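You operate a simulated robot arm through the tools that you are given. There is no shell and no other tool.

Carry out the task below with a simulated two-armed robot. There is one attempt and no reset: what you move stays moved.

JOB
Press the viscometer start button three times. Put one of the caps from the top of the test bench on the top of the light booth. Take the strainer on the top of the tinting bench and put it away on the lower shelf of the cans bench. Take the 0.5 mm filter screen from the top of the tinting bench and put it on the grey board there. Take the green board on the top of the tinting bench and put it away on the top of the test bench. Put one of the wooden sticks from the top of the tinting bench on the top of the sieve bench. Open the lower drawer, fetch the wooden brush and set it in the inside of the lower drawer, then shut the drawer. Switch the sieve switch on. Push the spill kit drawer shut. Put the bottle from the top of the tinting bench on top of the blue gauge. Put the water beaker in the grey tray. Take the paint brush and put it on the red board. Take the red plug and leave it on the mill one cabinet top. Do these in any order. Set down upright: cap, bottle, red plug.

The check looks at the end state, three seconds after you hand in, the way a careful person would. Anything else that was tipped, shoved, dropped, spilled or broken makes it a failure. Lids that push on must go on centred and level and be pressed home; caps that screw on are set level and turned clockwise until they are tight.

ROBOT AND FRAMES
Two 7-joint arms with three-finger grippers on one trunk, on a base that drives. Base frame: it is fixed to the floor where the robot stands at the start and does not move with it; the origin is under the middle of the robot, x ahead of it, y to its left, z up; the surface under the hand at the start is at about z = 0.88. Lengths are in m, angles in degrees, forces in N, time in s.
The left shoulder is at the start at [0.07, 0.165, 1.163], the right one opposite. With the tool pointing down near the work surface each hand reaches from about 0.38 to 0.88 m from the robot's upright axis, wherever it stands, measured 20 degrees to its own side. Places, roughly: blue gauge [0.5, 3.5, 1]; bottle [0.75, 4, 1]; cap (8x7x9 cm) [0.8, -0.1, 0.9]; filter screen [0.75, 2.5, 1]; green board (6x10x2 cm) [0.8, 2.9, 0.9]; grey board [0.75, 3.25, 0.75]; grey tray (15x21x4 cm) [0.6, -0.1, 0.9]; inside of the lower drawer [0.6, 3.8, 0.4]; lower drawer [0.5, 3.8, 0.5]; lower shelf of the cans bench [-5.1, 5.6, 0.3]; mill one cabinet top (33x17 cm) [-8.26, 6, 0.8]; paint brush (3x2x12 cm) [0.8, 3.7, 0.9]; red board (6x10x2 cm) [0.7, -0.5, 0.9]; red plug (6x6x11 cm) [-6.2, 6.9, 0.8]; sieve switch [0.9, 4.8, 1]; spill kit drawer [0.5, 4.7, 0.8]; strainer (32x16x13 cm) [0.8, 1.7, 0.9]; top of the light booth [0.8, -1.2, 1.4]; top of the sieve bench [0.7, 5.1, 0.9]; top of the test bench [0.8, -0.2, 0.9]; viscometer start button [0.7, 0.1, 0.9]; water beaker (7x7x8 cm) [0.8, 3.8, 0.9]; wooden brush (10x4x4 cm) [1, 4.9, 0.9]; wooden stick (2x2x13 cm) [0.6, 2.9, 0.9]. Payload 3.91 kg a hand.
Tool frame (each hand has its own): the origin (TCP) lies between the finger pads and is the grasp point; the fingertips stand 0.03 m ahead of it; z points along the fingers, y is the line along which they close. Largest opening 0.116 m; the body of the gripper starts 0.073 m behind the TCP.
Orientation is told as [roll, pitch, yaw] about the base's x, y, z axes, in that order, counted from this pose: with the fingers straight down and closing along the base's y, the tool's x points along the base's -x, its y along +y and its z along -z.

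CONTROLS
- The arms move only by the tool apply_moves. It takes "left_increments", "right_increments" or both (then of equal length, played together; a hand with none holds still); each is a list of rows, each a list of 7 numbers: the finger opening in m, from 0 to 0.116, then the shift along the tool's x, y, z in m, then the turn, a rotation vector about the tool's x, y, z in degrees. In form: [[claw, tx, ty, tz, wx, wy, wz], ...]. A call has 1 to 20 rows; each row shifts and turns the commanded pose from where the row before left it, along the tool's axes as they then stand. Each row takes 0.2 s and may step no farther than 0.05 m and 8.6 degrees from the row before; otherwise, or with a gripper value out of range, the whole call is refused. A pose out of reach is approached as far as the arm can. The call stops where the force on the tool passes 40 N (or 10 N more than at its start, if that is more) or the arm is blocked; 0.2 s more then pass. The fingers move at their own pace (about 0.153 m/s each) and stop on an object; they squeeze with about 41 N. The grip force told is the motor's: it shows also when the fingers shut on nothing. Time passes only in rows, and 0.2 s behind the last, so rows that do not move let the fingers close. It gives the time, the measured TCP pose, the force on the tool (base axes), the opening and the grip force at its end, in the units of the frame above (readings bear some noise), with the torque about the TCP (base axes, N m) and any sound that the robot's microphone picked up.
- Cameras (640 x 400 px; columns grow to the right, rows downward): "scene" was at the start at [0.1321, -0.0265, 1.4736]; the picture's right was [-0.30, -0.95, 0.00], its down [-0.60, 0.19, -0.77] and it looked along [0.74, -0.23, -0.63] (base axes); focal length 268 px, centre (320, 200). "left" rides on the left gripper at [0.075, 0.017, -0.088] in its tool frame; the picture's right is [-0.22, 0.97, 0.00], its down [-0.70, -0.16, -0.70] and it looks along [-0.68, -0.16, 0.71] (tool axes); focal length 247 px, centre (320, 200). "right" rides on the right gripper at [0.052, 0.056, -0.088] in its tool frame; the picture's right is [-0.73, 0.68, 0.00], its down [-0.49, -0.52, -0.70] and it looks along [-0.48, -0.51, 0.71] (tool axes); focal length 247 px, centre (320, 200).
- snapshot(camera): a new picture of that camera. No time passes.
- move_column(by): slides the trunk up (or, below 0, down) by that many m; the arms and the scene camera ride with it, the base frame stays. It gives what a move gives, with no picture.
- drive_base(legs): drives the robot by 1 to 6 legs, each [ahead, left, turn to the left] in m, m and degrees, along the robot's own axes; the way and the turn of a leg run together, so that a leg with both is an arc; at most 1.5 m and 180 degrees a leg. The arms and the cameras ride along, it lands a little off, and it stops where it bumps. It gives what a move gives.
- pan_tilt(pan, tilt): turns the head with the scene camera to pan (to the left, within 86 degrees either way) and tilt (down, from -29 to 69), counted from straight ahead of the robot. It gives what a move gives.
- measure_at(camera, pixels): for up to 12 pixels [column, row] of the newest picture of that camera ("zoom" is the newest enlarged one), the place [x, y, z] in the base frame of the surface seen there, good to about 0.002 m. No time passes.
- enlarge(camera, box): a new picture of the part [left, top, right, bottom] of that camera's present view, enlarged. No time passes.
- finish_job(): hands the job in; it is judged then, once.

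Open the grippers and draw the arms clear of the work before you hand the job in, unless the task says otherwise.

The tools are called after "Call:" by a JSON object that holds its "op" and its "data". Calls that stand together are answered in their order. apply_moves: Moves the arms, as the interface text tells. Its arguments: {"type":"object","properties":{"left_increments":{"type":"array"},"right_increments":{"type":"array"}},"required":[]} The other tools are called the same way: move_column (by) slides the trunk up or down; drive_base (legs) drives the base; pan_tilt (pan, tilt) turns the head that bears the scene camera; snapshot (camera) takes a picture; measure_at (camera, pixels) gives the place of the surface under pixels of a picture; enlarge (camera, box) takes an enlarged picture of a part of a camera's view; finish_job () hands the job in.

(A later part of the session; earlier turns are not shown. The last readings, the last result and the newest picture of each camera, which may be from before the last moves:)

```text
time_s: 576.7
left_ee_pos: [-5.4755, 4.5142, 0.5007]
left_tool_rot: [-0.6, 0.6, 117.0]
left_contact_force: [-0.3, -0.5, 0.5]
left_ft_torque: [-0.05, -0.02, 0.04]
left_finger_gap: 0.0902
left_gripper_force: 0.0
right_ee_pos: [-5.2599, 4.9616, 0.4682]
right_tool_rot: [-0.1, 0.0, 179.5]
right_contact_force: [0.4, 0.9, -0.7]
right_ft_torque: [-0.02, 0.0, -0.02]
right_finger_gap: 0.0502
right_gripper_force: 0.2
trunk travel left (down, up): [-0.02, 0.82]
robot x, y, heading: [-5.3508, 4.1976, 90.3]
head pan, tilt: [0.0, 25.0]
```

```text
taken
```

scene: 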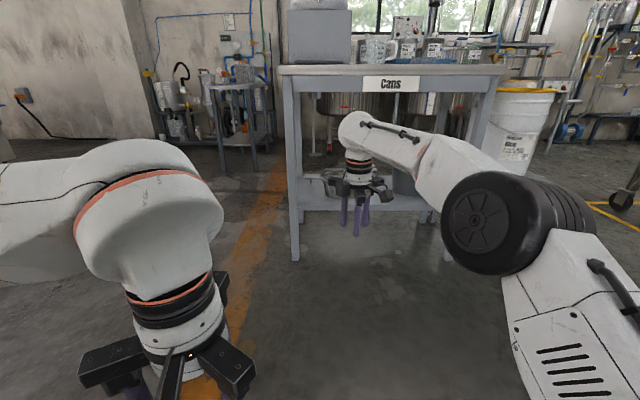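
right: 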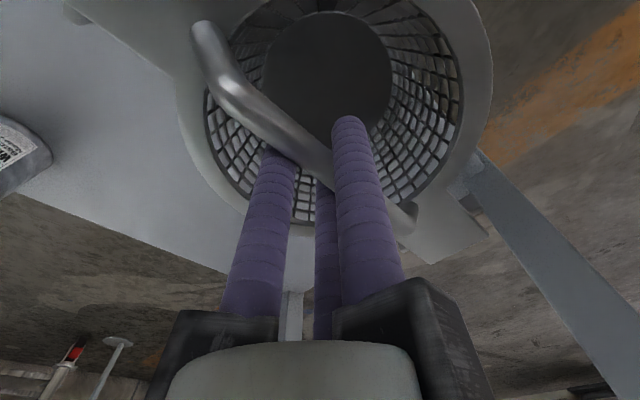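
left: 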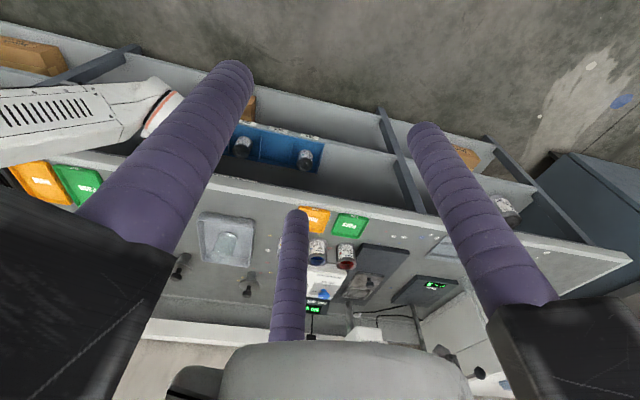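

I raise the trunk and look around for the red plug near (−6.2, 6.9).

Call:
{"op": "move_column", "data": {"by": 0.4}}

Call:
{"op": "move_column", "data": {"by": 0.25}}

Call:
{"op": "apply_moves", "data": {"right_increments": [[0.05, 0, 0.03, 0, 0, 0, 0], [0.05, 0, 0.04, 0, 0, 0, 0], [0.05, 0, 0.04, -0.01, 0, 0, 0], [0.05, 0, 0.04, -0.01, 0, 0, 0], [0.05, 0, 0.04, -0.01, 0, 0, 0], [0.05, 0, 0.04, -0.01, 0, 0, 0], [0.05, 0.02, 0.04, -0.01, 0, 0, 8], [0.05, 0, 0, -0.01, 0, 0, 8], [0.05, 0, 0, 0, 0, 0, 8], [0.05, 0, 0, 0, 0, 0, 8], [0.05, 0, 0, 0, 0, 0, 8], [0.05, 0, 0, 0, 0, 0, 8], [0.05, 0, 0, 0, 0, 0, 8], [0.05, 0, 0, 0, 0, 0, 8], [0.05, 0, 0, 0, 0, 0, 8], [0.05, 0, 0, 0, 0, 0, 8], [0.05, 0, 0, 0, 0, 0, 8], [0.05, 0, 0, 0, 0, 0, 0]]}}

Call:
{"op": "pan_tilt", "data": {"pan": 25, "tilt": 15}}

Call:
{"op": "snapshot", "data": {"camera": "scene"}}

```text
time_s: 580.5
left_ee_pos: [-5.4752, 4.5144, 0.9007]
left_tool_rot: [-0.5, 0.5, 117.0]
left_contact_force: [-0.3, 0.4, -0.2]
left_ft_torque: [-0.01, -0.01, 0.0]
left_finger_gap: 0.0899
left_gripper_force: 0.0
right_ee_pos: [-5.2608, 4.9606, 0.8676]
right_tool_rot: [0.0, 0.0, 179.4]
right_contact_force: [0.4, 0.5, -0.2]
right_ft_torque: [0.02, 0.02, -0.01]
right_finger_gap: 0.05
right_gripper_force: 0.1
trunk travel left (down, up): [-0.42, 0.42]
robot x, y, heading: [-5.35, 4.194, 90.3]
head pan, tilt: [0.0, 25.0]
```

```text
time_s: 583.1
left_ee_pos: [-5.4748, 4.5152, 1.1514]
left_tool_rot: [-0.5, 0.6, 116.9]
left_contact_force: [-0.4, -0.4, -1.2]
left_ft_torque: [0.01, 0.02, -0.03]
left_finger_gap: 0.09
left_gripper_force: 0.0
right_ee_pos: [-5.2613, 4.962, 1.1177]
right_tool_rot: [0.0, 0.0, 179.4]
right_contact_force: [-0.1, -0.2, -0.2]
right_ft_torque: [-0.02, -0.03, 0.02]
right_finger_gap: 0.0501
right_gripper_force: 0.1
trunk travel left (down, up): [-0.67, 0.17]
robot x, y, heading: [-5.3485, 4.1995, 90.2]
head pan, tilt: [0.0, 25.0]
```

```text
time_s: 586.9
left_ee_pos: [-5.4745, 4.5163, 1.1512]
left_tool_rot: [-0.6, 0.6, 117.0]
left_contact_force: [-1.7, 0.0, -0.1]
left_ft_torque: [0.03, 0.02, 0.0]
left_finger_gap: 0.0899
left_gripper_force: 0.2
right_ee_pos: [-5.2438, 4.6893, 1.1777]
right_tool_rot: [0.0, -0.2, 91.2]
right_contact_force: [0.5, -0.6, -0.4]
right_ft_torque: [0.01, -0.03, -0.01]
right_finger_gap: 0.0499
right_gripper_force: 0.1
trunk travel left (down, up): [-0.67, 0.17]
robot x, y, heading: [-5.3495, 4.1935, 90.1]
head pan, tilt: [0.0, 25.0]
```

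```text
time_s: 587.8
left_ee_pos: [-5.475, 4.5152, 1.1499]
left_tool_rot: [-0.6, 0.6, 116.8]
left_contact_force: [0.3, 0.0, -0.6]
left_ft_torque: [-0.04, -0.02, -0.02]
left_finger_gap: 0.09
left_gripper_force: 0.2
right_ee_pos: [-5.2418, 4.6899, 1.1777]
right_tool_rot: [-0.1, 0.0, 91.4]
right_contact_force: [0.3, -0.1, -0.8]
right_ft_torque: [0.05, -0.03, 0.01]
right_finger_gap: 0.0498
right_gripper_force: 0.1
trunk travel left (down, up): [-0.67, 0.17]
robot x, y, heading: [-5.3528, 4.1967, 90.4]
head pan, tilt: [25.0, 15.0]
```

```text
taken
```

scene: 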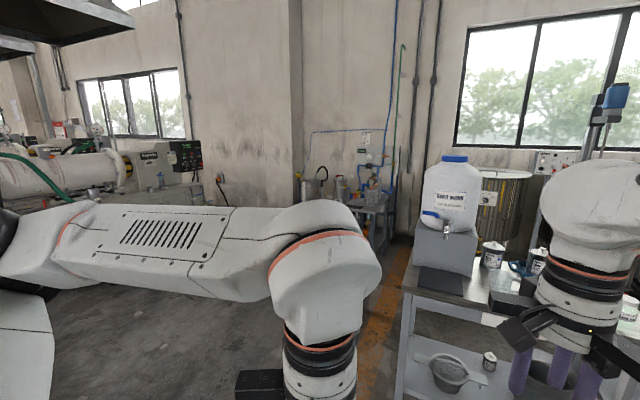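

The strainer is visible on the shelf. I zoom to the table at (360,200), presumably holding the red plug, and to the mill.

Call:
{"op": "enlarge", "data": {"camera": "scene", "box": [295, 130, 415, 250]}}

Call:
{"op": "enlarge", "data": {"camera": "scene", "box": [0, 100, 240, 250]}}

Call:
{"op": "measure_at", "data": {"camera": "scene", "pixels": [[365, 215], [345, 195], [380, 200], [385, 240], [355, 190], [150, 200], [180, 160], [120, 200], [60, 180], [375, 185]]}}

```text
3.33 times, centred on (355, 190) of scene
```

zoom: 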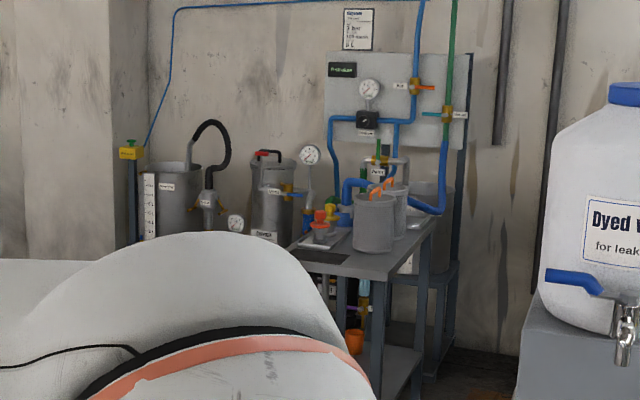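

```text
2.67 times, centred on (120, 175) of scene
```

zoom: 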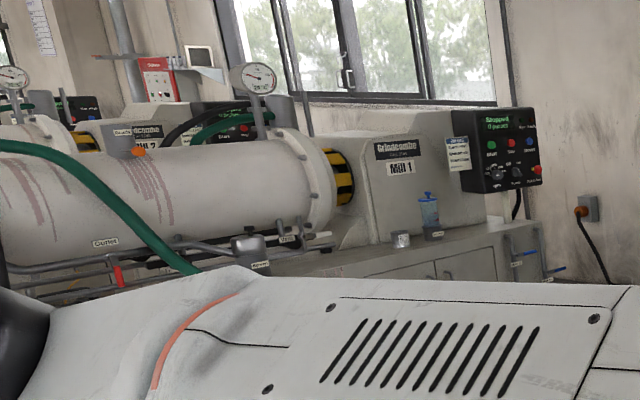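

```text
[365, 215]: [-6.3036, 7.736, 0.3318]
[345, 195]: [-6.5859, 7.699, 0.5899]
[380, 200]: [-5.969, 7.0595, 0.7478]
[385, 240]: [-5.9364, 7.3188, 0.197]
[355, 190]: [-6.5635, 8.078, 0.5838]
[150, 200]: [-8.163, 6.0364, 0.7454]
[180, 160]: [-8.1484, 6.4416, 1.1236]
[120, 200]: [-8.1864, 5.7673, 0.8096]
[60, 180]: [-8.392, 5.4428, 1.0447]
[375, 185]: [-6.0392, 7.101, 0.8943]
```

Coloured plugs (red, yellow, blue) stand on a small table near (−6.2, 7.0), and Mill 1's cabinet is at about (−8.2, 6.0). I drive to (−6.25, 5.9) facing the plug table.

Call:
{"op": "drive_base", "data": {"legs": [[0, 0.95, 0], [1.3, 0, 0]]}}

Call:
{"op": "pan_tilt", "data": {"pan": 0, "tilt": 25}}

Call:
{"op": "snapshot", "data": {"camera": "scene"}}

```text
time_s: 598.9
left_ee_pos: [-6.4391, 5.7923, 1.151]
left_tool_rot: [-0.6, 0.4, 116.4]
left_contact_force: [0.2, 0.2, 0.1]
left_ft_torque: [0.01, 0.02, -0.01]
left_finger_gap: 0.0899
left_gripper_force: 0.0
right_ee_pos: [-6.2059, 5.9654, 1.1768]
right_tool_rot: [0.0, -0.2, 90.9]
right_contact_force: [0.6, -0.1, -0.3]
right_ft_torque: [0.01, 0.03, -0.02]
right_finger_gap: 0.0498
right_gripper_force: 0.1
trunk travel left (down, up): [-0.67, 0.17]
robot x, y, heading: [-6.3194, 5.4777, 89.5]
head pan, tilt: [25.0, 15.0]
```

```text
time_s: 599.8
left_ee_pos: [-6.4384, 5.7917, 1.1508]
left_tool_rot: [-0.6, 0.5, 116.5]
left_contact_force: [0.0, 1.0, -0.5]
left_ft_torque: [0.0, -0.01, 0.01]
left_finger_gap: 0.09
left_gripper_force: 0.1
right_ee_pos: [-6.2057, 5.9655, 1.178]
right_tool_rot: [-0.1, -0.1, 90.9]
right_contact_force: [-0.3, 0.5, 0.5]
right_ft_torque: [0.0, -0.04, 0.01]
right_finger_gap: 0.05
right_gripper_force: 0.1
trunk travel left (down, up): [-0.67, 0.17]
robot x, y, heading: [-6.3191, 5.4755, 89.6]
head pan, tilt: [0.0, 25.0]
```

```text
taken
```

scene: 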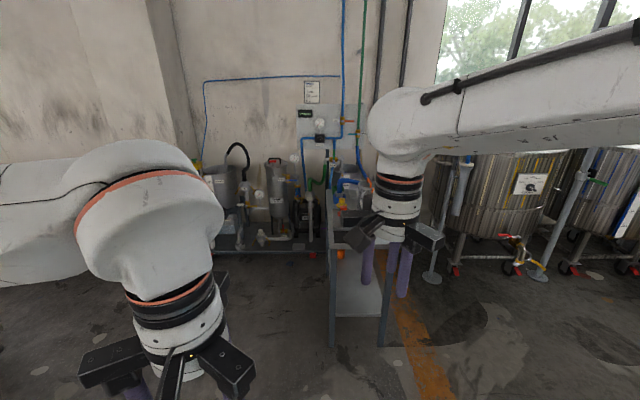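

The right hand hides the table top. I shift it to the right and take a closer look.

Call:
{"op": "apply_moves", "data": {"right_increments": [[0.08, 0.01, -0.045, 0.0, 0, 0, 0], [0.1, 0.01, -0.045, 0.0, 0, 0, 0], [0.1, 0.01, -0.045, 0.0, 0, 0, 0], [0.1, 0.01, -0.045, 0.0, 0, 0, 0], [0.1, 0.01, -0.045, 0, 0, 0, 0]]}}

Call:
{"op": "snapshot", "data": {"camera": "scene"}}

Call:
{"op": "enlarge", "data": {"camera": "scene", "box": [280, 150, 400, 260]}}

```text
time_s: 601.0
left_ee_pos: [-6.4366, 5.7918, 1.1516]
left_tool_rot: [-0.5, 0.5, 116.4]
left_contact_force: [0.6, 0.0, 1.1]
left_ft_torque: [0.04, 0.05, 0.02]
left_finger_gap: 0.09
left_gripper_force: 0.1
right_ee_pos: [-5.977, 5.9184, 1.1783]
right_tool_rot: [0.0, -0.2, 91.0]
right_contact_force: [0.9, 0.4, 0.5]
right_ft_torque: [0.02, 0.07, 0.01]
right_finger_gap: 0.1002
right_gripper_force: 0.1
trunk travel left (down, up): [-0.67, 0.17]
robot x, y, heading: [-6.317, 5.4778, 89.8]
head pan, tilt: [0.0, 25.0]
```

```text
taken
```

scene: 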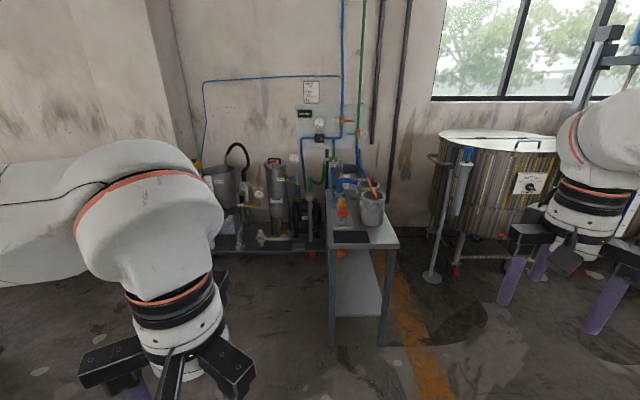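

```text
3.64 times, centred on (340, 205) of scene
```

zoom: 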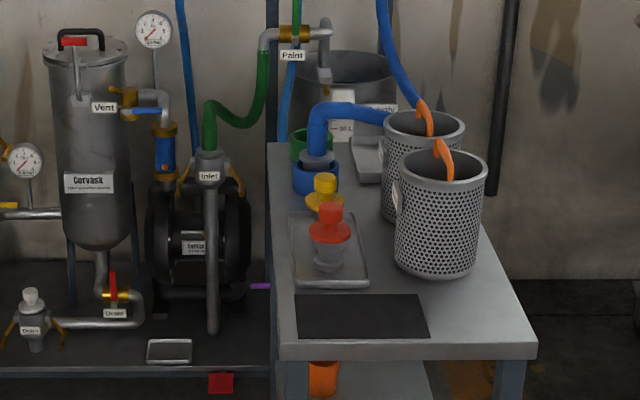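

The red plug stands on a small tray on the table, with the yellow plug behind it. I measure it and the table.

Call:
{"op": "measure_at", "data": {"camera": "zoom", "pixels": [[330, 203], [330, 215], [312, 232], [350, 232], [330, 240], [328, 258], [326, 185], [325, 205], [300, 275], [360, 280], [320, 340], [440, 230]]}}

Call:
{"op": "enlarge", "data": {"camera": "scene", "box": [325, 190, 365, 230]}}

```text
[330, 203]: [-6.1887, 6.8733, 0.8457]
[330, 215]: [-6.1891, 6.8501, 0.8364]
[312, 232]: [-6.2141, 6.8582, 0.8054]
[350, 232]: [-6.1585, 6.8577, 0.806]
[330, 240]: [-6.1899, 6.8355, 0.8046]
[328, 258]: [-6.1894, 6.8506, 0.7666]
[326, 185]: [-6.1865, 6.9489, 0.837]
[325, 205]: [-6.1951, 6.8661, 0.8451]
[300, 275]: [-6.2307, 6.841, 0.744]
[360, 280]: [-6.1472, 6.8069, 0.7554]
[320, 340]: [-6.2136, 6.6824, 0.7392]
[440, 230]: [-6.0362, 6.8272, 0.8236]
```

```text
10.00 times, centred on (345, 210) of scene
```

zoom: 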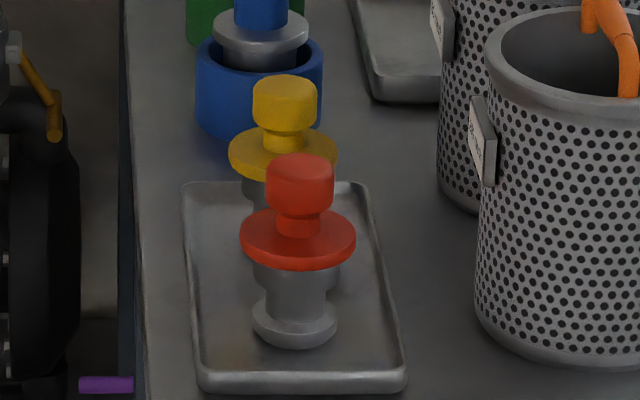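

The plug's axis is ≈(−6.188, 6.865): knob top 0.846, disc 0.805 (Ø≈0.056), tray floor ≈0.742. I drive closer to about (−6.37, 6.2).

Call:
{"op": "drive_base", "data": {"legs": [[0, 0.05, 0.3], [0.7, 0, 0]]}}

Call:
{"op": "pan_tilt", "data": {"pan": -5, "tilt": 40}}

Call:
{"op": "snapshot", "data": {"camera": "scene"}}

```text
time_s: 605.4
left_ee_pos: [-6.4858, 6.492, 1.1508]
left_tool_rot: [-0.7, 0.5, 116.3]
left_contact_force: [1.0, 1.0, -1.2]
left_ft_torque: [0.0, -0.01, -0.04]
left_finger_gap: 0.0899
left_gripper_force: 0.2
right_ee_pos: [-6.0258, 6.6174, 1.1803]
right_tool_rot: [0.1, -0.1, 90.7]
right_contact_force: [0.6, -0.3, 0.0]
right_ft_torque: [0.0, 0.02, -0.01]
right_finger_gap: 0.1002
right_gripper_force: 0.1
trunk travel left (down, up): [-0.67, 0.17]
robot x, y, heading: [-6.3633, 6.1725, 89.4]
head pan, tilt: [0.0, 25.0]
```

```text
time_s: 606.1
left_ee_pos: [-6.4858, 6.4916, 1.1511]
left_tool_rot: [-0.6, 0.5, 116.3]
left_contact_force: [-0.1, 0.3, 0.1]
left_ft_torque: [0.0, -0.01, -0.02]
left_finger_gap: 0.0902
left_gripper_force: 0.0
right_ee_pos: [-6.0255, 6.6173, 1.1794]
right_tool_rot: [0.0, -0.1, 90.7]
right_contact_force: [-0.2, 0.0, 0.3]
right_ft_torque: [0.0, 0.01, 0.0]
right_finger_gap: 0.0999
right_gripper_force: 0.1
trunk travel left (down, up): [-0.67, 0.17]
robot x, y, heading: [-6.3681, 6.1733, 89.4]
head pan, tilt: [-5.0, 40.0]
```

```text
taken
```

scene: 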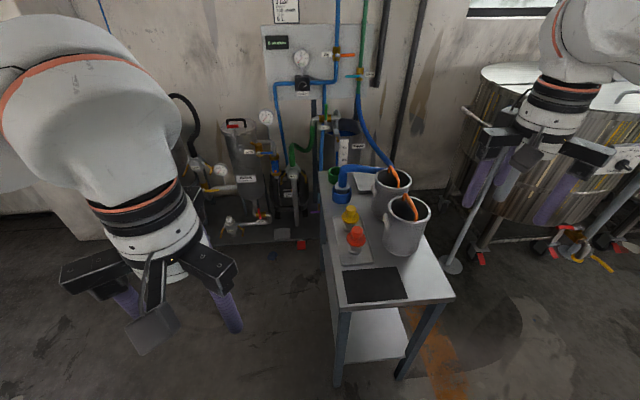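

Now a closer view of the plug table; I zoom and measure the plug again and its neighbours.

Call:
{"op": "enlarge", "data": {"camera": "scene", "box": [310, 160, 450, 290]}}

Call:
{"op": "measure_at", "data": {"camera": "scene", "pixels": [[357, 230], [357, 238], [350, 241], [365, 240], [350, 212], [351, 222], [383, 232], [390, 205], [355, 262], [345, 240], [300, 170], [320, 185]]}}

```text
3.08 times, centred on (380, 225) of scene
```

zoom: 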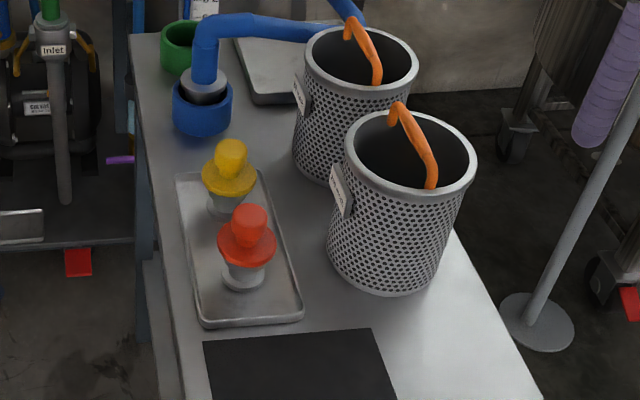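

```text
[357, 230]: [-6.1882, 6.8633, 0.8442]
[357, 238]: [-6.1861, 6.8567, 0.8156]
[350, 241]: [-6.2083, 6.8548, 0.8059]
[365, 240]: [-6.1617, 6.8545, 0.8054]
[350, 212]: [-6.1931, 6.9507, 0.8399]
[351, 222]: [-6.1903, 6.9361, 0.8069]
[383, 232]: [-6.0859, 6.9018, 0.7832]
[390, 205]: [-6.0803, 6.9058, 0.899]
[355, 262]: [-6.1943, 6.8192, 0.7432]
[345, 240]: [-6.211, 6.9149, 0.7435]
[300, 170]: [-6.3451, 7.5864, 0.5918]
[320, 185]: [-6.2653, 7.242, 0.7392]
```

I measure the red plug's knob and disc rim points on the enlarged picture.

Call:
{"op": "measure_at", "data": {"camera": "zoom", "pixels": [[251, 213], [236, 222], [267, 222], [221, 240], [275, 243], [248, 262], [243, 285], [232, 150], [205, 178], [254, 178], [228, 205], [340, 190]]}}

```text
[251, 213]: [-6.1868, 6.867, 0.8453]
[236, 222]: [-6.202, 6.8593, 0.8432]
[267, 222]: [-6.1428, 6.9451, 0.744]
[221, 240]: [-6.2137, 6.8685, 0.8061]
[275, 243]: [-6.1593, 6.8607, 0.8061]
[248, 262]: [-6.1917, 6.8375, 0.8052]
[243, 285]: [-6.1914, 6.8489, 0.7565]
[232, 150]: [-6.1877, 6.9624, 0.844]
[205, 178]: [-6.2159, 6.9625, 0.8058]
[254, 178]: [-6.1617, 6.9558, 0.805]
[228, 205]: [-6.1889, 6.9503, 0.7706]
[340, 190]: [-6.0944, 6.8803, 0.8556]
```

The plug axis is (−6.187, 6.865), disc z 0.806, yellow plug at y≈6.959, perforated basket edge at x≈−6.095. I bring the right hand above it at height.

Call:
{"op": "apply_moves", "data": {"right_increments": [[0.08, -0.0357, 0.0226, 0, 0, 0, 0], [0.08, -0.0357, 0.0226, 0, 0, 0, 0], [0.08, -0.0357, 0.0226, 0, 0, 0, 0], [0.08, -0.0357, 0.0226, 0, 0, 0, 0], [0.08, -0.0357, 0.0226, 0, 0, 0, 0], [0.08, -0.0357, 0.0226, 0, 0, 0, 0], [0.08, -0.0357, 0.0226, 0, 0, 0, 0], [0.08, 0, 0, 0.04, 0, 0, 0], [0.08, 0, 0, 0.04, 0, 0, 0], [0.08, 0, 0, 0.04, 0, 0, 0], [0.08, 0, 0, 0, 0, 0, 0]]}}

Call:
{"op": "snapshot", "data": {"camera": "right"}}

Call:
{"op": "snapshot", "data": {"camera": "scene"}}

```text
time_s: 608.5
left_ee_pos: [-6.4851, 6.4919, 1.1514]
left_tool_rot: [-0.6, 0.5, 116.3]
left_contact_force: [0.1, 0.5, -0.5]
left_ft_torque: [0.03, -0.04, 0.01]
left_finger_gap: 0.0901
left_gripper_force: 0.0
right_ee_pos: [-6.1869, 6.8634, 1.0615]
right_tool_rot: [0.1, -0.1, 90.6]
right_contact_force: [-1.0, -0.3, 0.9]
right_ft_torque: [0.04, 0.0, 0.01]
right_finger_gap: 0.0801
right_gripper_force: 0.0
trunk travel left (down, up): [-0.67, 0.17]
robot x, y, heading: [-6.367, 6.172, 89.4]
head pan, tilt: [-5.0, 40.0]
```

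```text
taken
```

right: 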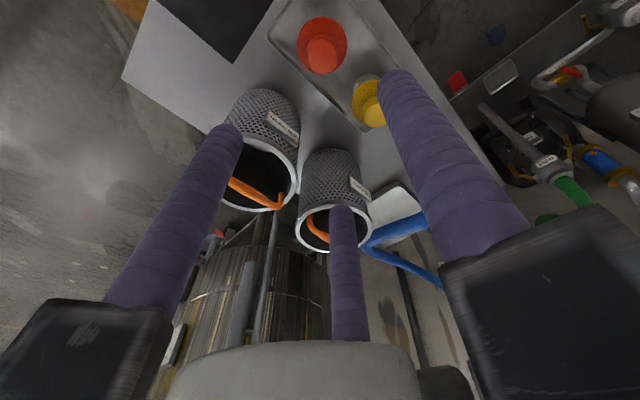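

```text
taken
```

scene: 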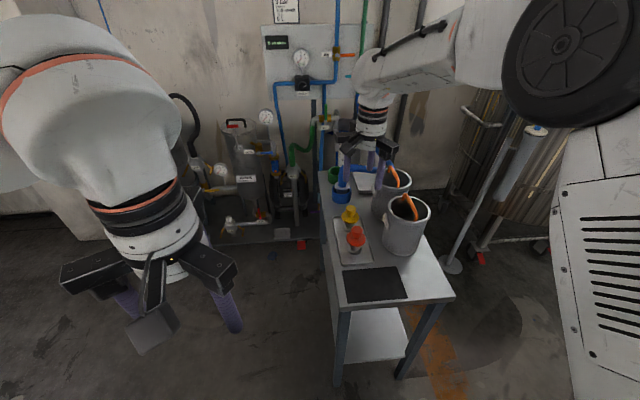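

I verify the plug from the hand camera and the basket handle heights.

Call:
{"op": "measure_at", "data": {"camera": "right", "pixels": [[322, 55], [300, 40], [345, 45], [322, 20], [372, 108], [283, 197], [235, 182], [300, 170], [228, 130], [270, 195]]}}

```text
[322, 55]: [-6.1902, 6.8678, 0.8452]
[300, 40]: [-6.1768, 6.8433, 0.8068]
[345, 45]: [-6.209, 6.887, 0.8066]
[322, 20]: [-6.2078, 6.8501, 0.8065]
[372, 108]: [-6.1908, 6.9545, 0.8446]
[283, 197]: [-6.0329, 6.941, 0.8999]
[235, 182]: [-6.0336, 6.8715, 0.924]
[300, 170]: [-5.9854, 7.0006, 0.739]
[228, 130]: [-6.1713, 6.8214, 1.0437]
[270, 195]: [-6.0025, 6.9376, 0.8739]
```

I check the second basket's position relative to the rail that points toward it.

Call:
{"op": "measure_at", "data": {"camera": "right", "pixels": [[305, 215], [310, 165], [345, 155], [368, 215], [335, 250], [320, 190]]}}

Call:
{"op": "measure_at", "data": {"camera": "scene", "pixels": [[377, 185], [380, 200], [400, 178], [386, 215], [372, 175]]}}

```text
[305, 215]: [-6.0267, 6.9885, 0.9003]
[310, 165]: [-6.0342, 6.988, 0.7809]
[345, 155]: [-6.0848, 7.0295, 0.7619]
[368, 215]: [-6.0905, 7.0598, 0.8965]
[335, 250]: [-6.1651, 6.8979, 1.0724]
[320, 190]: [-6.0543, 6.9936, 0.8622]
```

```text
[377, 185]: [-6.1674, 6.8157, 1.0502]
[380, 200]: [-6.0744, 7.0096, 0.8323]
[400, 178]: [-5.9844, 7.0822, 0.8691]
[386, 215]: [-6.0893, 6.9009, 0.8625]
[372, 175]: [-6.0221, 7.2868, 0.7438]
```

Both baskets are ≥5 cm away from the gripper's outline. I descend to z≈0.87, check, and then to disc height.

Call:
{"op": "apply_moves", "data": {"right_increments": [[0.08, -0.002, 0.002, 0.04, 0, 0, 0], [0.08, 0, 0, 0.045, 0, 0, 0], [0.08, 0, 0, 0.045, 0, 0, 0], [0.08, 0, 0, 0.045, 0, 0, 0], [0.08, 0, 0, 0.015, 0, 0, 0], [0.08, 0, 0, 0, 0, 0, 0]]}}

Call:
{"op": "snapshot", "data": {"camera": "right"}}

Call:
{"op": "enlarge", "data": {"camera": "scene", "box": [310, 120, 450, 290]}}

```text
time_s: 609.9
left_ee_pos: [-6.4854, 6.4921, 1.151]
left_tool_rot: [-0.6, 0.6, 116.2]
left_contact_force: [-0.9, 1.0, -1.0]
left_ft_torque: [-0.02, 0.01, -0.01]
left_finger_gap: 0.0903
left_gripper_force: 0.1
right_ee_pos: [-6.1897, 6.8684, 0.8695]
right_tool_rot: [0.0, 0.0, 90.6]
right_contact_force: [-0.1, -0.7, -0.2]
right_ft_torque: [0.0, 0.01, 0.02]
right_finger_gap: 0.0798
right_gripper_force: 0.1
trunk travel left (down, up): [-0.67, 0.17]
robot x, y, heading: [-6.3672, 6.1709, 89.3]
head pan, tilt: [-5.0, 40.0]
```

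```text
taken
```

right: 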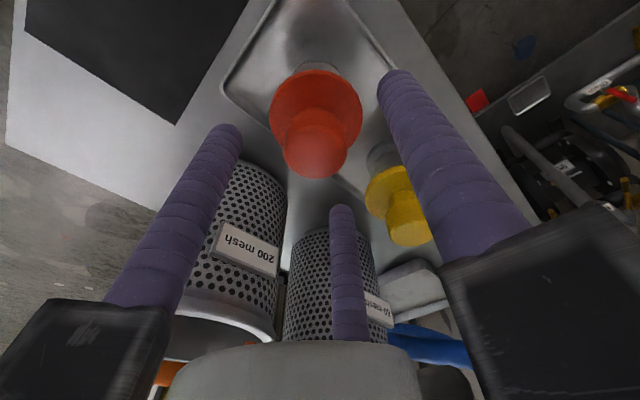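

```text
2.35 times, centred on (380, 205) of scene
```

zoom: 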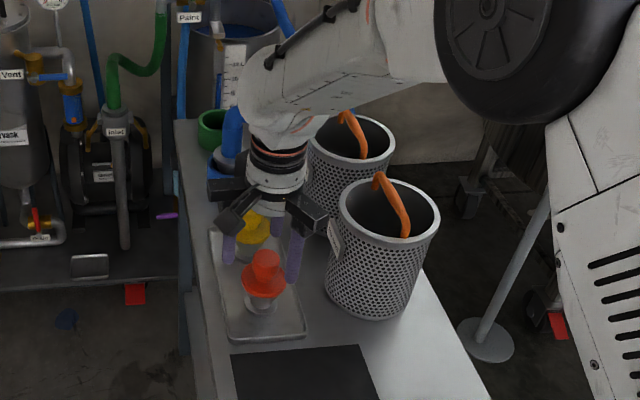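

Everything's clear. I descend to disc height z≈0.803 and close.

Call:
{"op": "apply_moves", "data": {"right_increments": [[0.08, 0.002, 0, 0.025, 0, 0, 0], [0.08, 0, 0, 0.025, 0, 0, 0], [0.08, 0, 0, 0.016, 0, 0, 0], [0.08, 0, 0, 0, 0, 0, 0]]}}

Call:
{"op": "snapshot", "data": {"camera": "right"}}

Call:
{"op": "apply_moves", "data": {"right_increments": [[0.07, 0, 0, 0, 0, 0, 0], [0.06, 0, 0, 0, 0, 0, 0], [0.052, 0, 0, 0, 0, 0, 0], [0.045, 0, 0, 0, 0, 0, 0], [0.045, 0, 0, 0, 0, 0, 0]]}}

Call:
{"op": "snapshot", "data": {"camera": "right"}}

```text
time_s: 610.9
left_ee_pos: [-6.4847, 6.4921, 1.1512]
left_tool_rot: [-0.6, 0.5, 116.2]
left_contact_force: [0.2, -0.2, 0.2]
left_ft_torque: [-0.02, 0.02, -0.01]
left_finger_gap: 0.09
left_gripper_force: 0.1
right_ee_pos: [-6.1883, 6.8675, 0.8039]
right_tool_rot: [-0.1, 0.0, 90.7]
right_contact_force: [-0.4, 0.0, -0.6]
right_ft_torque: [0.03, 0.01, 0.01]
right_finger_gap: 0.0802
right_gripper_force: 0.0
trunk travel left (down, up): [-0.67, 0.17]
robot x, y, heading: [-6.3654, 6.1722, 89.4]
head pan, tilt: [-5.0, 40.0]
```

```text
taken
```

right: 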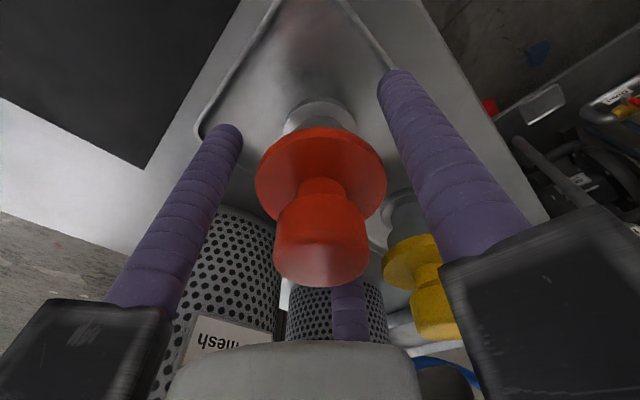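

```text
time_s: 612.1
left_ee_pos: [-6.4861, 6.4928, 1.1504]
left_tool_rot: [-0.6, 0.6, 116.3]
left_contact_force: [0.6, -0.7, -0.1]
left_ft_torque: [-0.01, 0.03, -0.02]
left_finger_gap: 0.0898
left_gripper_force: 0.0
right_ee_pos: [-6.1894, 6.8654, 0.8028]
right_tool_rot: [0.0, -0.1, 90.5]
right_contact_force: [0.7, 1.0, 0.4]
right_ft_torque: [0.0, 0.04, 0.01]
right_finger_gap: 0.0588
right_gripper_force: 40.8
trunk travel left (down, up): [-0.67, 0.17]
robot x, y, heading: [-6.3648, 6.1742, 89.3]
head pan, tilt: [-5.0, 40.0]
```

```text
taken
```

right: 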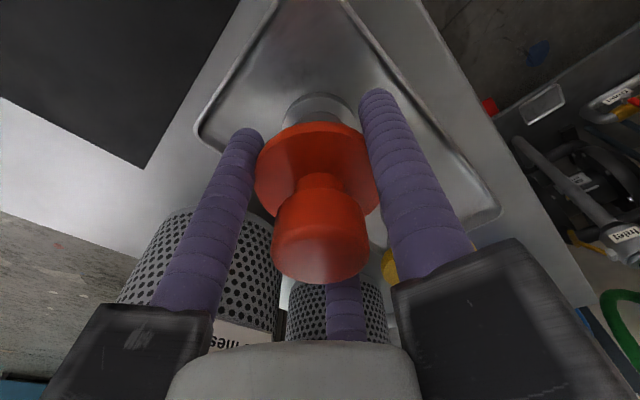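

Disc gripped at 0.059 m. I lift straight up slowly and clear the baskets.

Call:
{"op": "apply_moves", "data": {"right_increments": [[0.045, 0, 0, -0.01, 0, 0, 0], [0.045, 0, 0, -0.02, 0, 0, 0], [0.045, 0, 0, -0.03, 0, 0, 0], [0.045, 0, 0, -0.04, 0, 0, 0], [0.045, 0, 0, -0.045, 0, 0, 0], [0.045, 0, 0, -0.045, 0, 0, 0], [0.045, 0, 0, -0.045, 0, 0, 0], [0.045, 0, 0, -0.045, 0, 0, 0], [0.045, 0.02, 0, -0.02, 0, 0, 0], [0.045, 0.04, 0, 0, 0, 0, 0], [0.045, 0.04, 0, 0, 0, 0, 0], [0.045, 0.04, 0, 0, 0, 0, 0], [0.045, 0.04, 0, 0, 0, 0, 0], [0.045, 0.03, 0, 0, 0, 0, 0], [0.045, 0, 0, 0, 0, 0, 0]]}}

Call:
{"op": "snapshot", "data": {"camera": "right"}}

Call:
{"op": "snapshot", "data": {"camera": "scene"}}

```text
time_s: 615.3
left_ee_pos: [-6.485, 6.4933, 1.1492]
left_tool_rot: [-0.7, 0.6, 116.3]
left_contact_force: [-0.4, 0.4, -0.4]
left_ft_torque: [0.02, 0.0, -0.02]
left_finger_gap: 0.0897
left_gripper_force: 0.0
right_ee_pos: [-6.1864, 6.6545, 1.102]
right_tool_rot: [-0.1, -0.1, 90.7]
right_contact_force: [0.5, -0.1, -1.6]
right_ft_torque: [0.01, -0.04, -0.02]
right_finger_gap: 0.0586
right_gripper_force: 40.9
trunk travel left (down, up): [-0.67, 0.17]
robot x, y, heading: [-6.3676, 6.1788, 89.6]
head pan, tilt: [-5.0, 40.0]
```

```text
taken
```

right: 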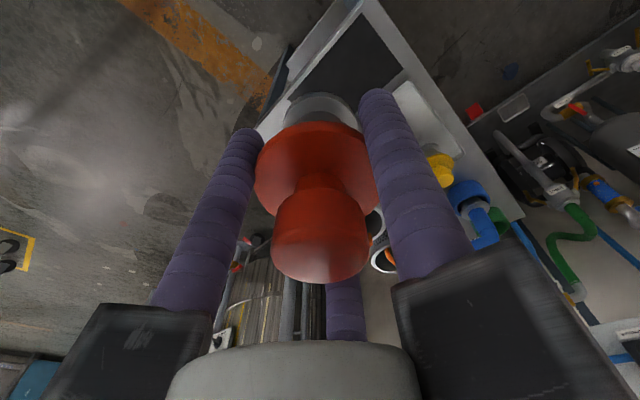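

```text
taken
```

scene: 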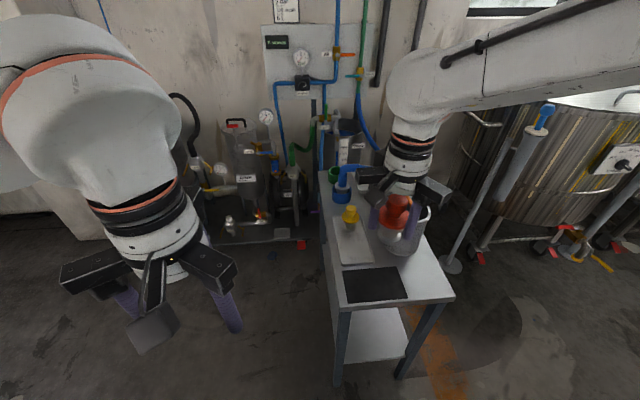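

I have the red plug; the yellow one is undisturbed. I back up, turn left to face −x, and head towards Mill 1's cabinet at (−8.26, 6.0).

Call:
{"op": "drive_base", "data": {"legs": [[-0.35, 0, 0], [0, 0, 90.3]]}}

Call:
{"op": "pan_tilt", "data": {"pan": 0, "tilt": 15}}

Call:
{"op": "snapshot", "data": {"camera": "scene"}}

```text
time_s: 621.5
left_ee_pos: [-6.6869, 5.7049, 1.1507]
left_tool_rot: [-0.4, 0.6, -153.3]
left_contact_force: [-0.3, -0.1, 0.3]
left_ft_torque: [-0.02, 0.02, 0.02]
left_finger_gap: 0.0902
left_gripper_force: 0.2
right_ee_pos: [-6.8516, 6.0026, 1.102]
right_tool_rot: [0.0, -0.1, -178.9]
right_contact_force: [-0.7, 0.2, -1.9]
right_ft_torque: [0.01, -0.01, -0.02]
right_finger_gap: 0.0588
right_gripper_force: 41.0
trunk travel left (down, up): [-0.67, 0.17]
robot x, y, heading: [-6.3674, 5.8277, 180.2]
head pan, tilt: [-5.0, 40.0]
```

```text
time_s: 622.4
left_ee_pos: [-6.6876, 5.7057, 1.1498]
left_tool_rot: [-0.5, 0.7, -153.2]
left_contact_force: [-0.3, 0.9, -0.4]
left_ft_torque: [0.01, 0.01, 0.03]
left_finger_gap: 0.0902
left_gripper_force: 0.1
right_ee_pos: [-6.8512, 6.0035, 1.1011]
right_tool_rot: [0.0, -0.2, -178.8]
right_contact_force: [-0.4, -0.4, -1.6]
right_ft_torque: [0.01, 0.0, -0.01]
right_finger_gap: 0.0585
right_gripper_force: 40.9
trunk travel left (down, up): [-0.67, 0.17]
robot x, y, heading: [-6.371, 5.8294, 179.9]
head pan, tilt: [0.0, 15.0]
```

```text
taken
```

scene: 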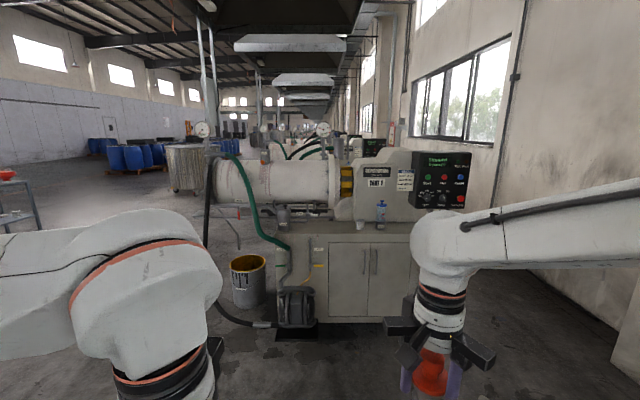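

Mill 1's cabinet with doors is directly ahead. I zoom in and measure its top and the items on it.

Call:
{"op": "enlarge", "data": {"camera": "scene", "box": [270, 150, 490, 330]}}

Call:
{"op": "measure_at", "data": {"camera": "scene", "pixels": [[400, 228], [330, 230], [300, 232], [382, 215], [362, 222], [410, 226], [370, 240], [300, 245], [345, 229], [285, 222], [400, 215], [430, 205]]}}

```text
2.22 times, centred on (380, 240) of scene
```

zoom: 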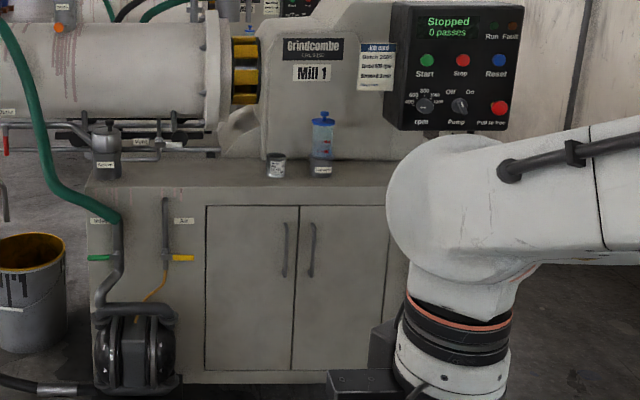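

```text
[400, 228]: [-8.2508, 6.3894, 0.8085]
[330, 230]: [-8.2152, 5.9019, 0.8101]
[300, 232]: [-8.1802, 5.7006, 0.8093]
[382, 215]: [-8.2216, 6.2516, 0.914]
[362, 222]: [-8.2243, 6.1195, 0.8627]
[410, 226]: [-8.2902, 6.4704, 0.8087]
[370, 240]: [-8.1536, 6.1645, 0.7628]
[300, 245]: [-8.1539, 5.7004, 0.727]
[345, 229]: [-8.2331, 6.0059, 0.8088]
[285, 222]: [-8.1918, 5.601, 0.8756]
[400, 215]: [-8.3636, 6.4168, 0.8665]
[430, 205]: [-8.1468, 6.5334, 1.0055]
```

The cabinet top is z=0.809, front edge x≈−8.154, free around y 5.7–6.05. I measure the mill parts overhanging behind/above this area.

Call:
{"op": "measure_at", "data": {"camera": "scene", "pixels": [[344, 213], [337, 195], [346, 181], [325, 205], [310, 212], [300, 200], [355, 205], [335, 218], [318, 222], [345, 222], [290, 210], [330, 170]]}}

```text
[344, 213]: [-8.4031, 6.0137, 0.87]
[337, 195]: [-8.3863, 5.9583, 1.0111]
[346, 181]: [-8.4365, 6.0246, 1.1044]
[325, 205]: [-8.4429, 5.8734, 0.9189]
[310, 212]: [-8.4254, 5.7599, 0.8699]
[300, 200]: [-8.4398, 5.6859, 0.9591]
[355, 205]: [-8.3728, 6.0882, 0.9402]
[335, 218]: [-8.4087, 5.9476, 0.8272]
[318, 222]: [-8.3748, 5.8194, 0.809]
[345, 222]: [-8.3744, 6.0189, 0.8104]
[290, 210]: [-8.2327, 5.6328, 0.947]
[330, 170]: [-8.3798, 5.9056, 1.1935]
```

I plan to set the plug at (−8.25, 5.95). I check the floor pump and bucket positions ahead of the base.

Call:
{"op": "measure_at", "data": {"camera": "scene", "pixels": [[297, 320], [300, 290], [250, 300], [262, 270], [265, 325], [315, 330], [235, 325], [350, 330]]}}

```text
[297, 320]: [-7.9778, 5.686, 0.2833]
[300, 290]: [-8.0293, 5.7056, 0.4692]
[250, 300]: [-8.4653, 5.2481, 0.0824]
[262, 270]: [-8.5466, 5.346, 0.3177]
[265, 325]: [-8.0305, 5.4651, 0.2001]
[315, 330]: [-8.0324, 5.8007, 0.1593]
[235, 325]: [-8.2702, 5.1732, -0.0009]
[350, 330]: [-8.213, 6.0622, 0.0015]
```

The pump ends at x≈−7.95, so I stop at robot x≈−7.55. I drive ahead 1.17 m with a slight shift.

Call:
{"op": "drive_base", "data": {"legs": [[1.17, 0.05, 0]]}}

Call:
{"op": "pan_tilt", "data": {"pan": -5, "tilt": 35}}

Call:
{"op": "snapshot", "data": {"camera": "scene"}}

Call:
{"op": "snapshot", "data": {"camera": "right"}}

```text
time_s: 628.3
left_ee_pos: [-7.8443, 5.661, 1.1503]
left_tool_rot: [-0.5, 0.7, -153.5]
left_contact_force: [0.0, 0.4, -0.6]
left_ft_torque: [-0.01, -0.04, 0.01]
left_finger_gap: 0.0898
left_gripper_force: 0.0
right_ee_pos: [-8.0087, 5.9604, 1.1005]
right_tool_rot: [0.0, -0.1, -179.1]
right_contact_force: [0.0, -0.9, -1.7]
right_ft_torque: [0.0, -0.02, 0.03]
right_finger_gap: 0.0582
right_gripper_force: 40.9
trunk travel left (down, up): [-0.67, 0.17]
robot x, y, heading: [-7.5303, 5.7846, 179.7]
head pan, tilt: [0.0, 15.0]
```

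```text
time_s: 629.1
left_ee_pos: [-7.8455, 5.6609, 1.1503]
left_tool_rot: [-0.6, 0.5, -153.5]
left_contact_force: [0.4, 0.4, 0.2]
left_ft_torque: [-0.01, -0.01, 0.03]
left_finger_gap: 0.0898
left_gripper_force: 0.1
right_ee_pos: [-8.0091, 5.9588, 1.1009]
right_tool_rot: [0.0, -0.1, -179.1]
right_contact_force: [-0.2, -0.5, -1.1]
right_ft_torque: [-0.03, 0.02, 0.03]
right_finger_gap: 0.0584
right_gripper_force: 41.5
trunk travel left (down, up): [-0.67, 0.17]
robot x, y, heading: [-7.5265, 5.786, 179.8]
head pan, tilt: [-5.0, 35.0]
```

```text
taken
```

scene: 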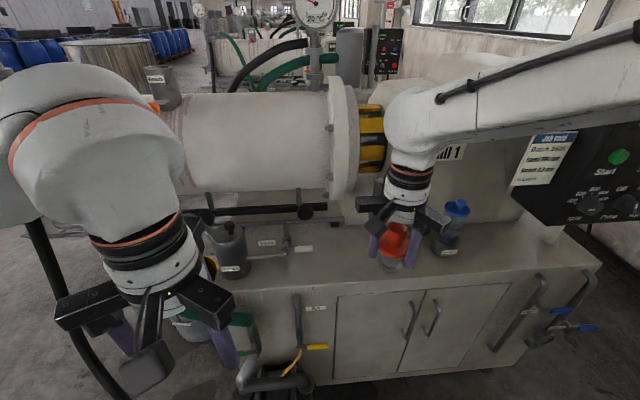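

```text
taken
```

right: 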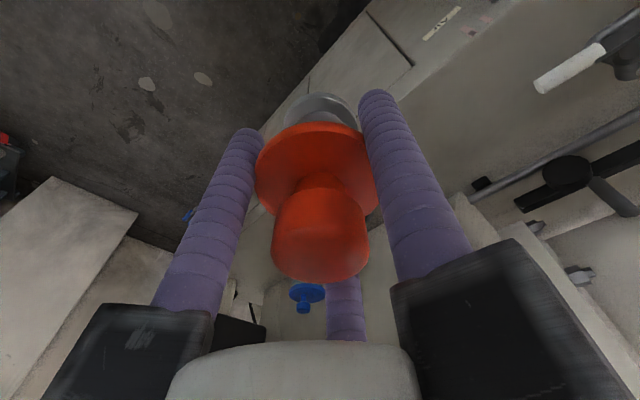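

I measure the cabinet top around (340,255) to fix the target and its height.

Call:
{"op": "measure_at", "data": {"camera": "scene", "pixels": [[340, 255], [345, 270], [310, 262], [360, 245], [330, 240], [300, 215], [340, 190], [235, 240], [290, 240], [340, 283]]}}

```text
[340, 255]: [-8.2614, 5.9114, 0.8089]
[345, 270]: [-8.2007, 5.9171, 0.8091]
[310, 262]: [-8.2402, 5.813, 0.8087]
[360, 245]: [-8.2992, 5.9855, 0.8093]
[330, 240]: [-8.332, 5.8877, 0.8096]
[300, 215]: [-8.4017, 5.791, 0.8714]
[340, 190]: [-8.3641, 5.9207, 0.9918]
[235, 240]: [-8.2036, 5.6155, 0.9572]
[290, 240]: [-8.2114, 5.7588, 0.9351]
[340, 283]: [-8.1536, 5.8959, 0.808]
```

Target: (−8.245, 5.965) on the top at 0.809. I move over it at height and then lower to ~1.5 cm above.

Call:
{"op": "apply_moves", "data": {"right_increments": [[0.045, -0.0393, -0.0016, 0, 0, 0, 0], [0.045, -0.0393, -0.0016, 0, 0, 0, 0], [0.045, -0.0393, -0.0016, 0, 0, 0, 0], [0.045, -0.0393, -0.0016, 0, 0, 0, 0], [0.045, -0.0393, -0.0016, 0, 0, 0, 0], [0.045, -0.0393, -0.0016, 0, 0, 0, 0], [0.045, 0, 0, 0.03, 0, 0, 0], [0.045, 0, 0, 0.04, 0, 0, 0], [0.045, 0, 0, 0.04, 0, 0, 0], [0.045, 0, 0, 0.04, 0, 0, 0], [0.045, 0, 0, 0.04, 0, 0, 0], [0.045, 0, 0, 0.02, 0, 0, 0], [0.045, 0, 0, 0, 0, 0, 0]]}}

Call:
{"op": "snapshot", "data": {"camera": "scene"}}

Call:
{"op": "snapshot", "data": {"camera": "right"}}

```text
time_s: 631.9
left_ee_pos: [-7.846, 5.6616, 1.1513]
left_tool_rot: [-0.6, 0.6, -153.5]
left_contact_force: [-0.7, 0.1, 0.2]
left_ft_torque: [-0.03, 0.01, 0.01]
left_finger_gap: 0.0897
left_gripper_force: 0.0
right_ee_pos: [-8.2437, 5.9637, 0.8916]
right_tool_rot: [0.1, -0.1, -179.0]
right_contact_force: [-0.2, -0.7, -0.9]
right_ft_torque: [0.02, -0.01, -0.03]
right_finger_gap: 0.0581
right_gripper_force: 40.6
trunk travel left (down, up): [-0.67, 0.17]
robot x, y, heading: [-7.5274, 5.7811, 179.7]
head pan, tilt: [-5.0, 35.0]
```

```text
taken
```

scene: 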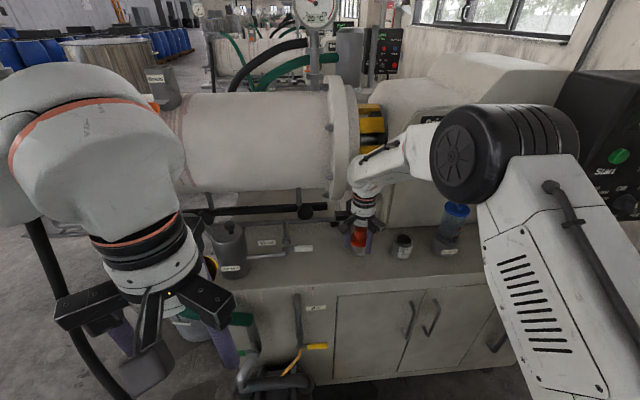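

```text
taken
```

right: 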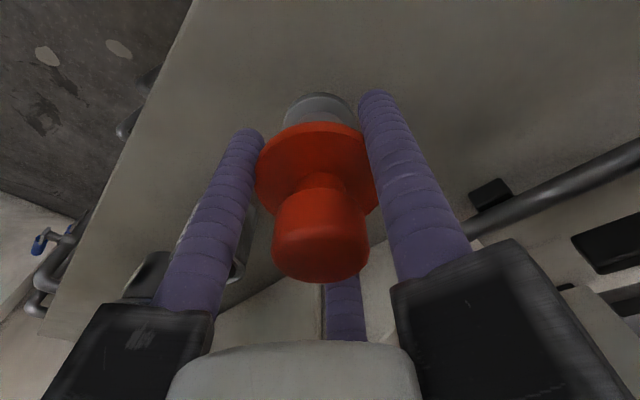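

The plug hovers over the free cabinet top. I lower gently until contact.

Call:
{"op": "apply_moves", "data": {"right_increments": [[0.045, 0, 0, 0.012, 0, 0, 0], [0.045, 0, 0, 0.006, 0, 0, 0], [0.045, 0, 0, 0.002, 0, 0, 0], [0.045, 0, 0, 0.0015, 0, 0, 0], [0.045, 0, 0, 0, 0, 0, 0]]}}

Call:
{"op": "apply_moves", "data": {"right_increments": [[0.045, 0, 0, 0.0015, 0, 0, 0], [0.045, 0, 0, 0.001, 0, 0, 0], [0.045, 0, 0, 0, 0, 0, 0]]}}

```text
time_s: 633.1
left_ee_pos: [-7.8447, 5.6611, 1.1516]
left_tool_rot: [-0.4, 0.6, -153.5]
left_contact_force: [0.8, 0.4, 0.5]
left_ft_torque: [0.03, 0.02, -0.01]
left_finger_gap: 0.0903
left_gripper_force: 0.0
right_ee_pos: [-8.2455, 5.967, 0.8706]
right_tool_rot: [0.0, -0.1, -179.0]
right_contact_force: [0.1, -0.1, -1.5]
right_ft_torque: [-0.03, 0.0, -0.04]
right_finger_gap: 0.058
right_gripper_force: 41.3
trunk travel left (down, up): [-0.67, 0.17]
robot x, y, heading: [-7.5255, 5.7805, 179.8]
head pan, tilt: [-5.0, 35.0]
```

```text
time_s: 633.9
left_ee_pos: [-7.8456, 5.6605, 1.1505]
left_tool_rot: [-0.6, 0.5, -153.6]
left_contact_force: [-0.5, -0.2, -0.8]
left_ft_torque: [0.0, -0.01, -0.04]
left_finger_gap: 0.0899
left_gripper_force: 0.1
right_ee_pos: [-8.2459, 5.9661, 0.8683]
right_tool_rot: [0.0, -0.1, -179.0]
right_contact_force: [0.4, 0.6, 3.2]
right_ft_torque: [-0.01, -0.02, 0.0]
right_finger_gap: 0.058
right_gripper_force: 40.7
trunk travel left (down, up): [-0.67, 0.17]
robot x, y, heading: [-7.5237, 5.7837, 179.5]
head pan, tilt: [-5.0, 35.0]
```

Contact felt (+3 N, against −1.5 N weight). I open slowly and check the plug before lifting.

Call:
{"op": "apply_moves", "data": {"right_increments": [[0.058, 0, 0, 0, 0, 0, 0], [0.061, 0, 0, 0, 0, 0, 0], [0.065, 0, 0, 0, 0, 0, 0], [0.07, 0, 0, 0, 0, 0, 0], [0.078, 0, 0, 0, 0, 0, 0], [0.085, 0, 0, 0, 0, 0, 0], [0.085, 0, 0, 0, 0, 0, 0]]}}

Call:
{"op": "snapshot", "data": {"camera": "right"}}

Call:
{"op": "enlarge", "data": {"camera": "scene", "box": [310, 160, 430, 280]}}

```text
time_s: 635.5
left_ee_pos: [-7.8447, 5.6605, 1.1511]
left_tool_rot: [-0.5, 0.6, -153.5]
left_contact_force: [0.8, -0.1, 1.1]
left_ft_torque: [0.0, 0.02, 0.0]
left_finger_gap: 0.09
left_gripper_force: 0.0
right_ee_pos: [-8.2458, 5.9661, 0.8664]
right_tool_rot: [0.0, -0.1, -179.1]
right_contact_force: [-0.1, -0.3, -0.2]
right_ft_torque: [-0.01, -0.04, -0.01]
right_finger_gap: 0.0853
right_gripper_force: 0.0
trunk travel left (down, up): [-0.67, 0.17]
robot x, y, heading: [-7.5277, 5.7807, 179.6]
head pan, tilt: [-5.0, 35.0]
```

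```text
taken
```

right: 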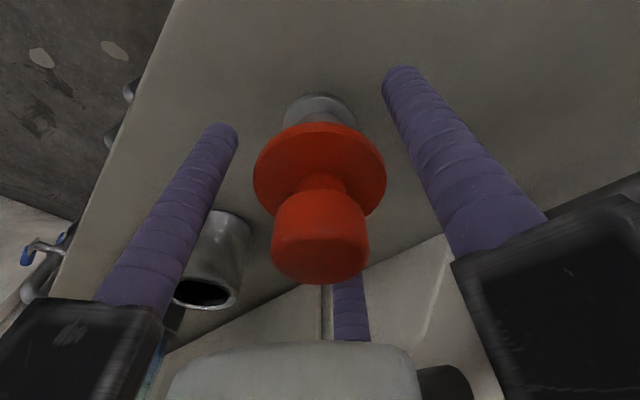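

```text
3.33 times, centred on (370, 220) of scene
```

zoom: 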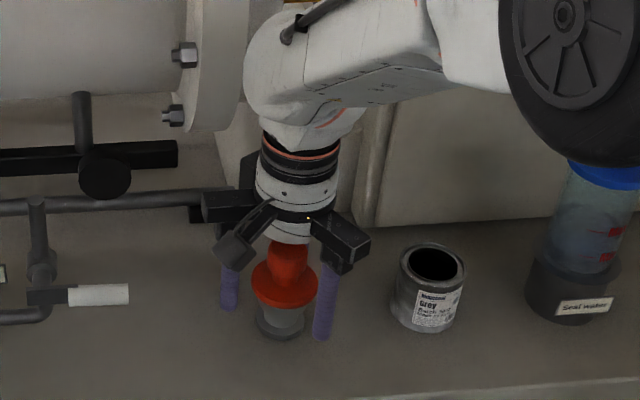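

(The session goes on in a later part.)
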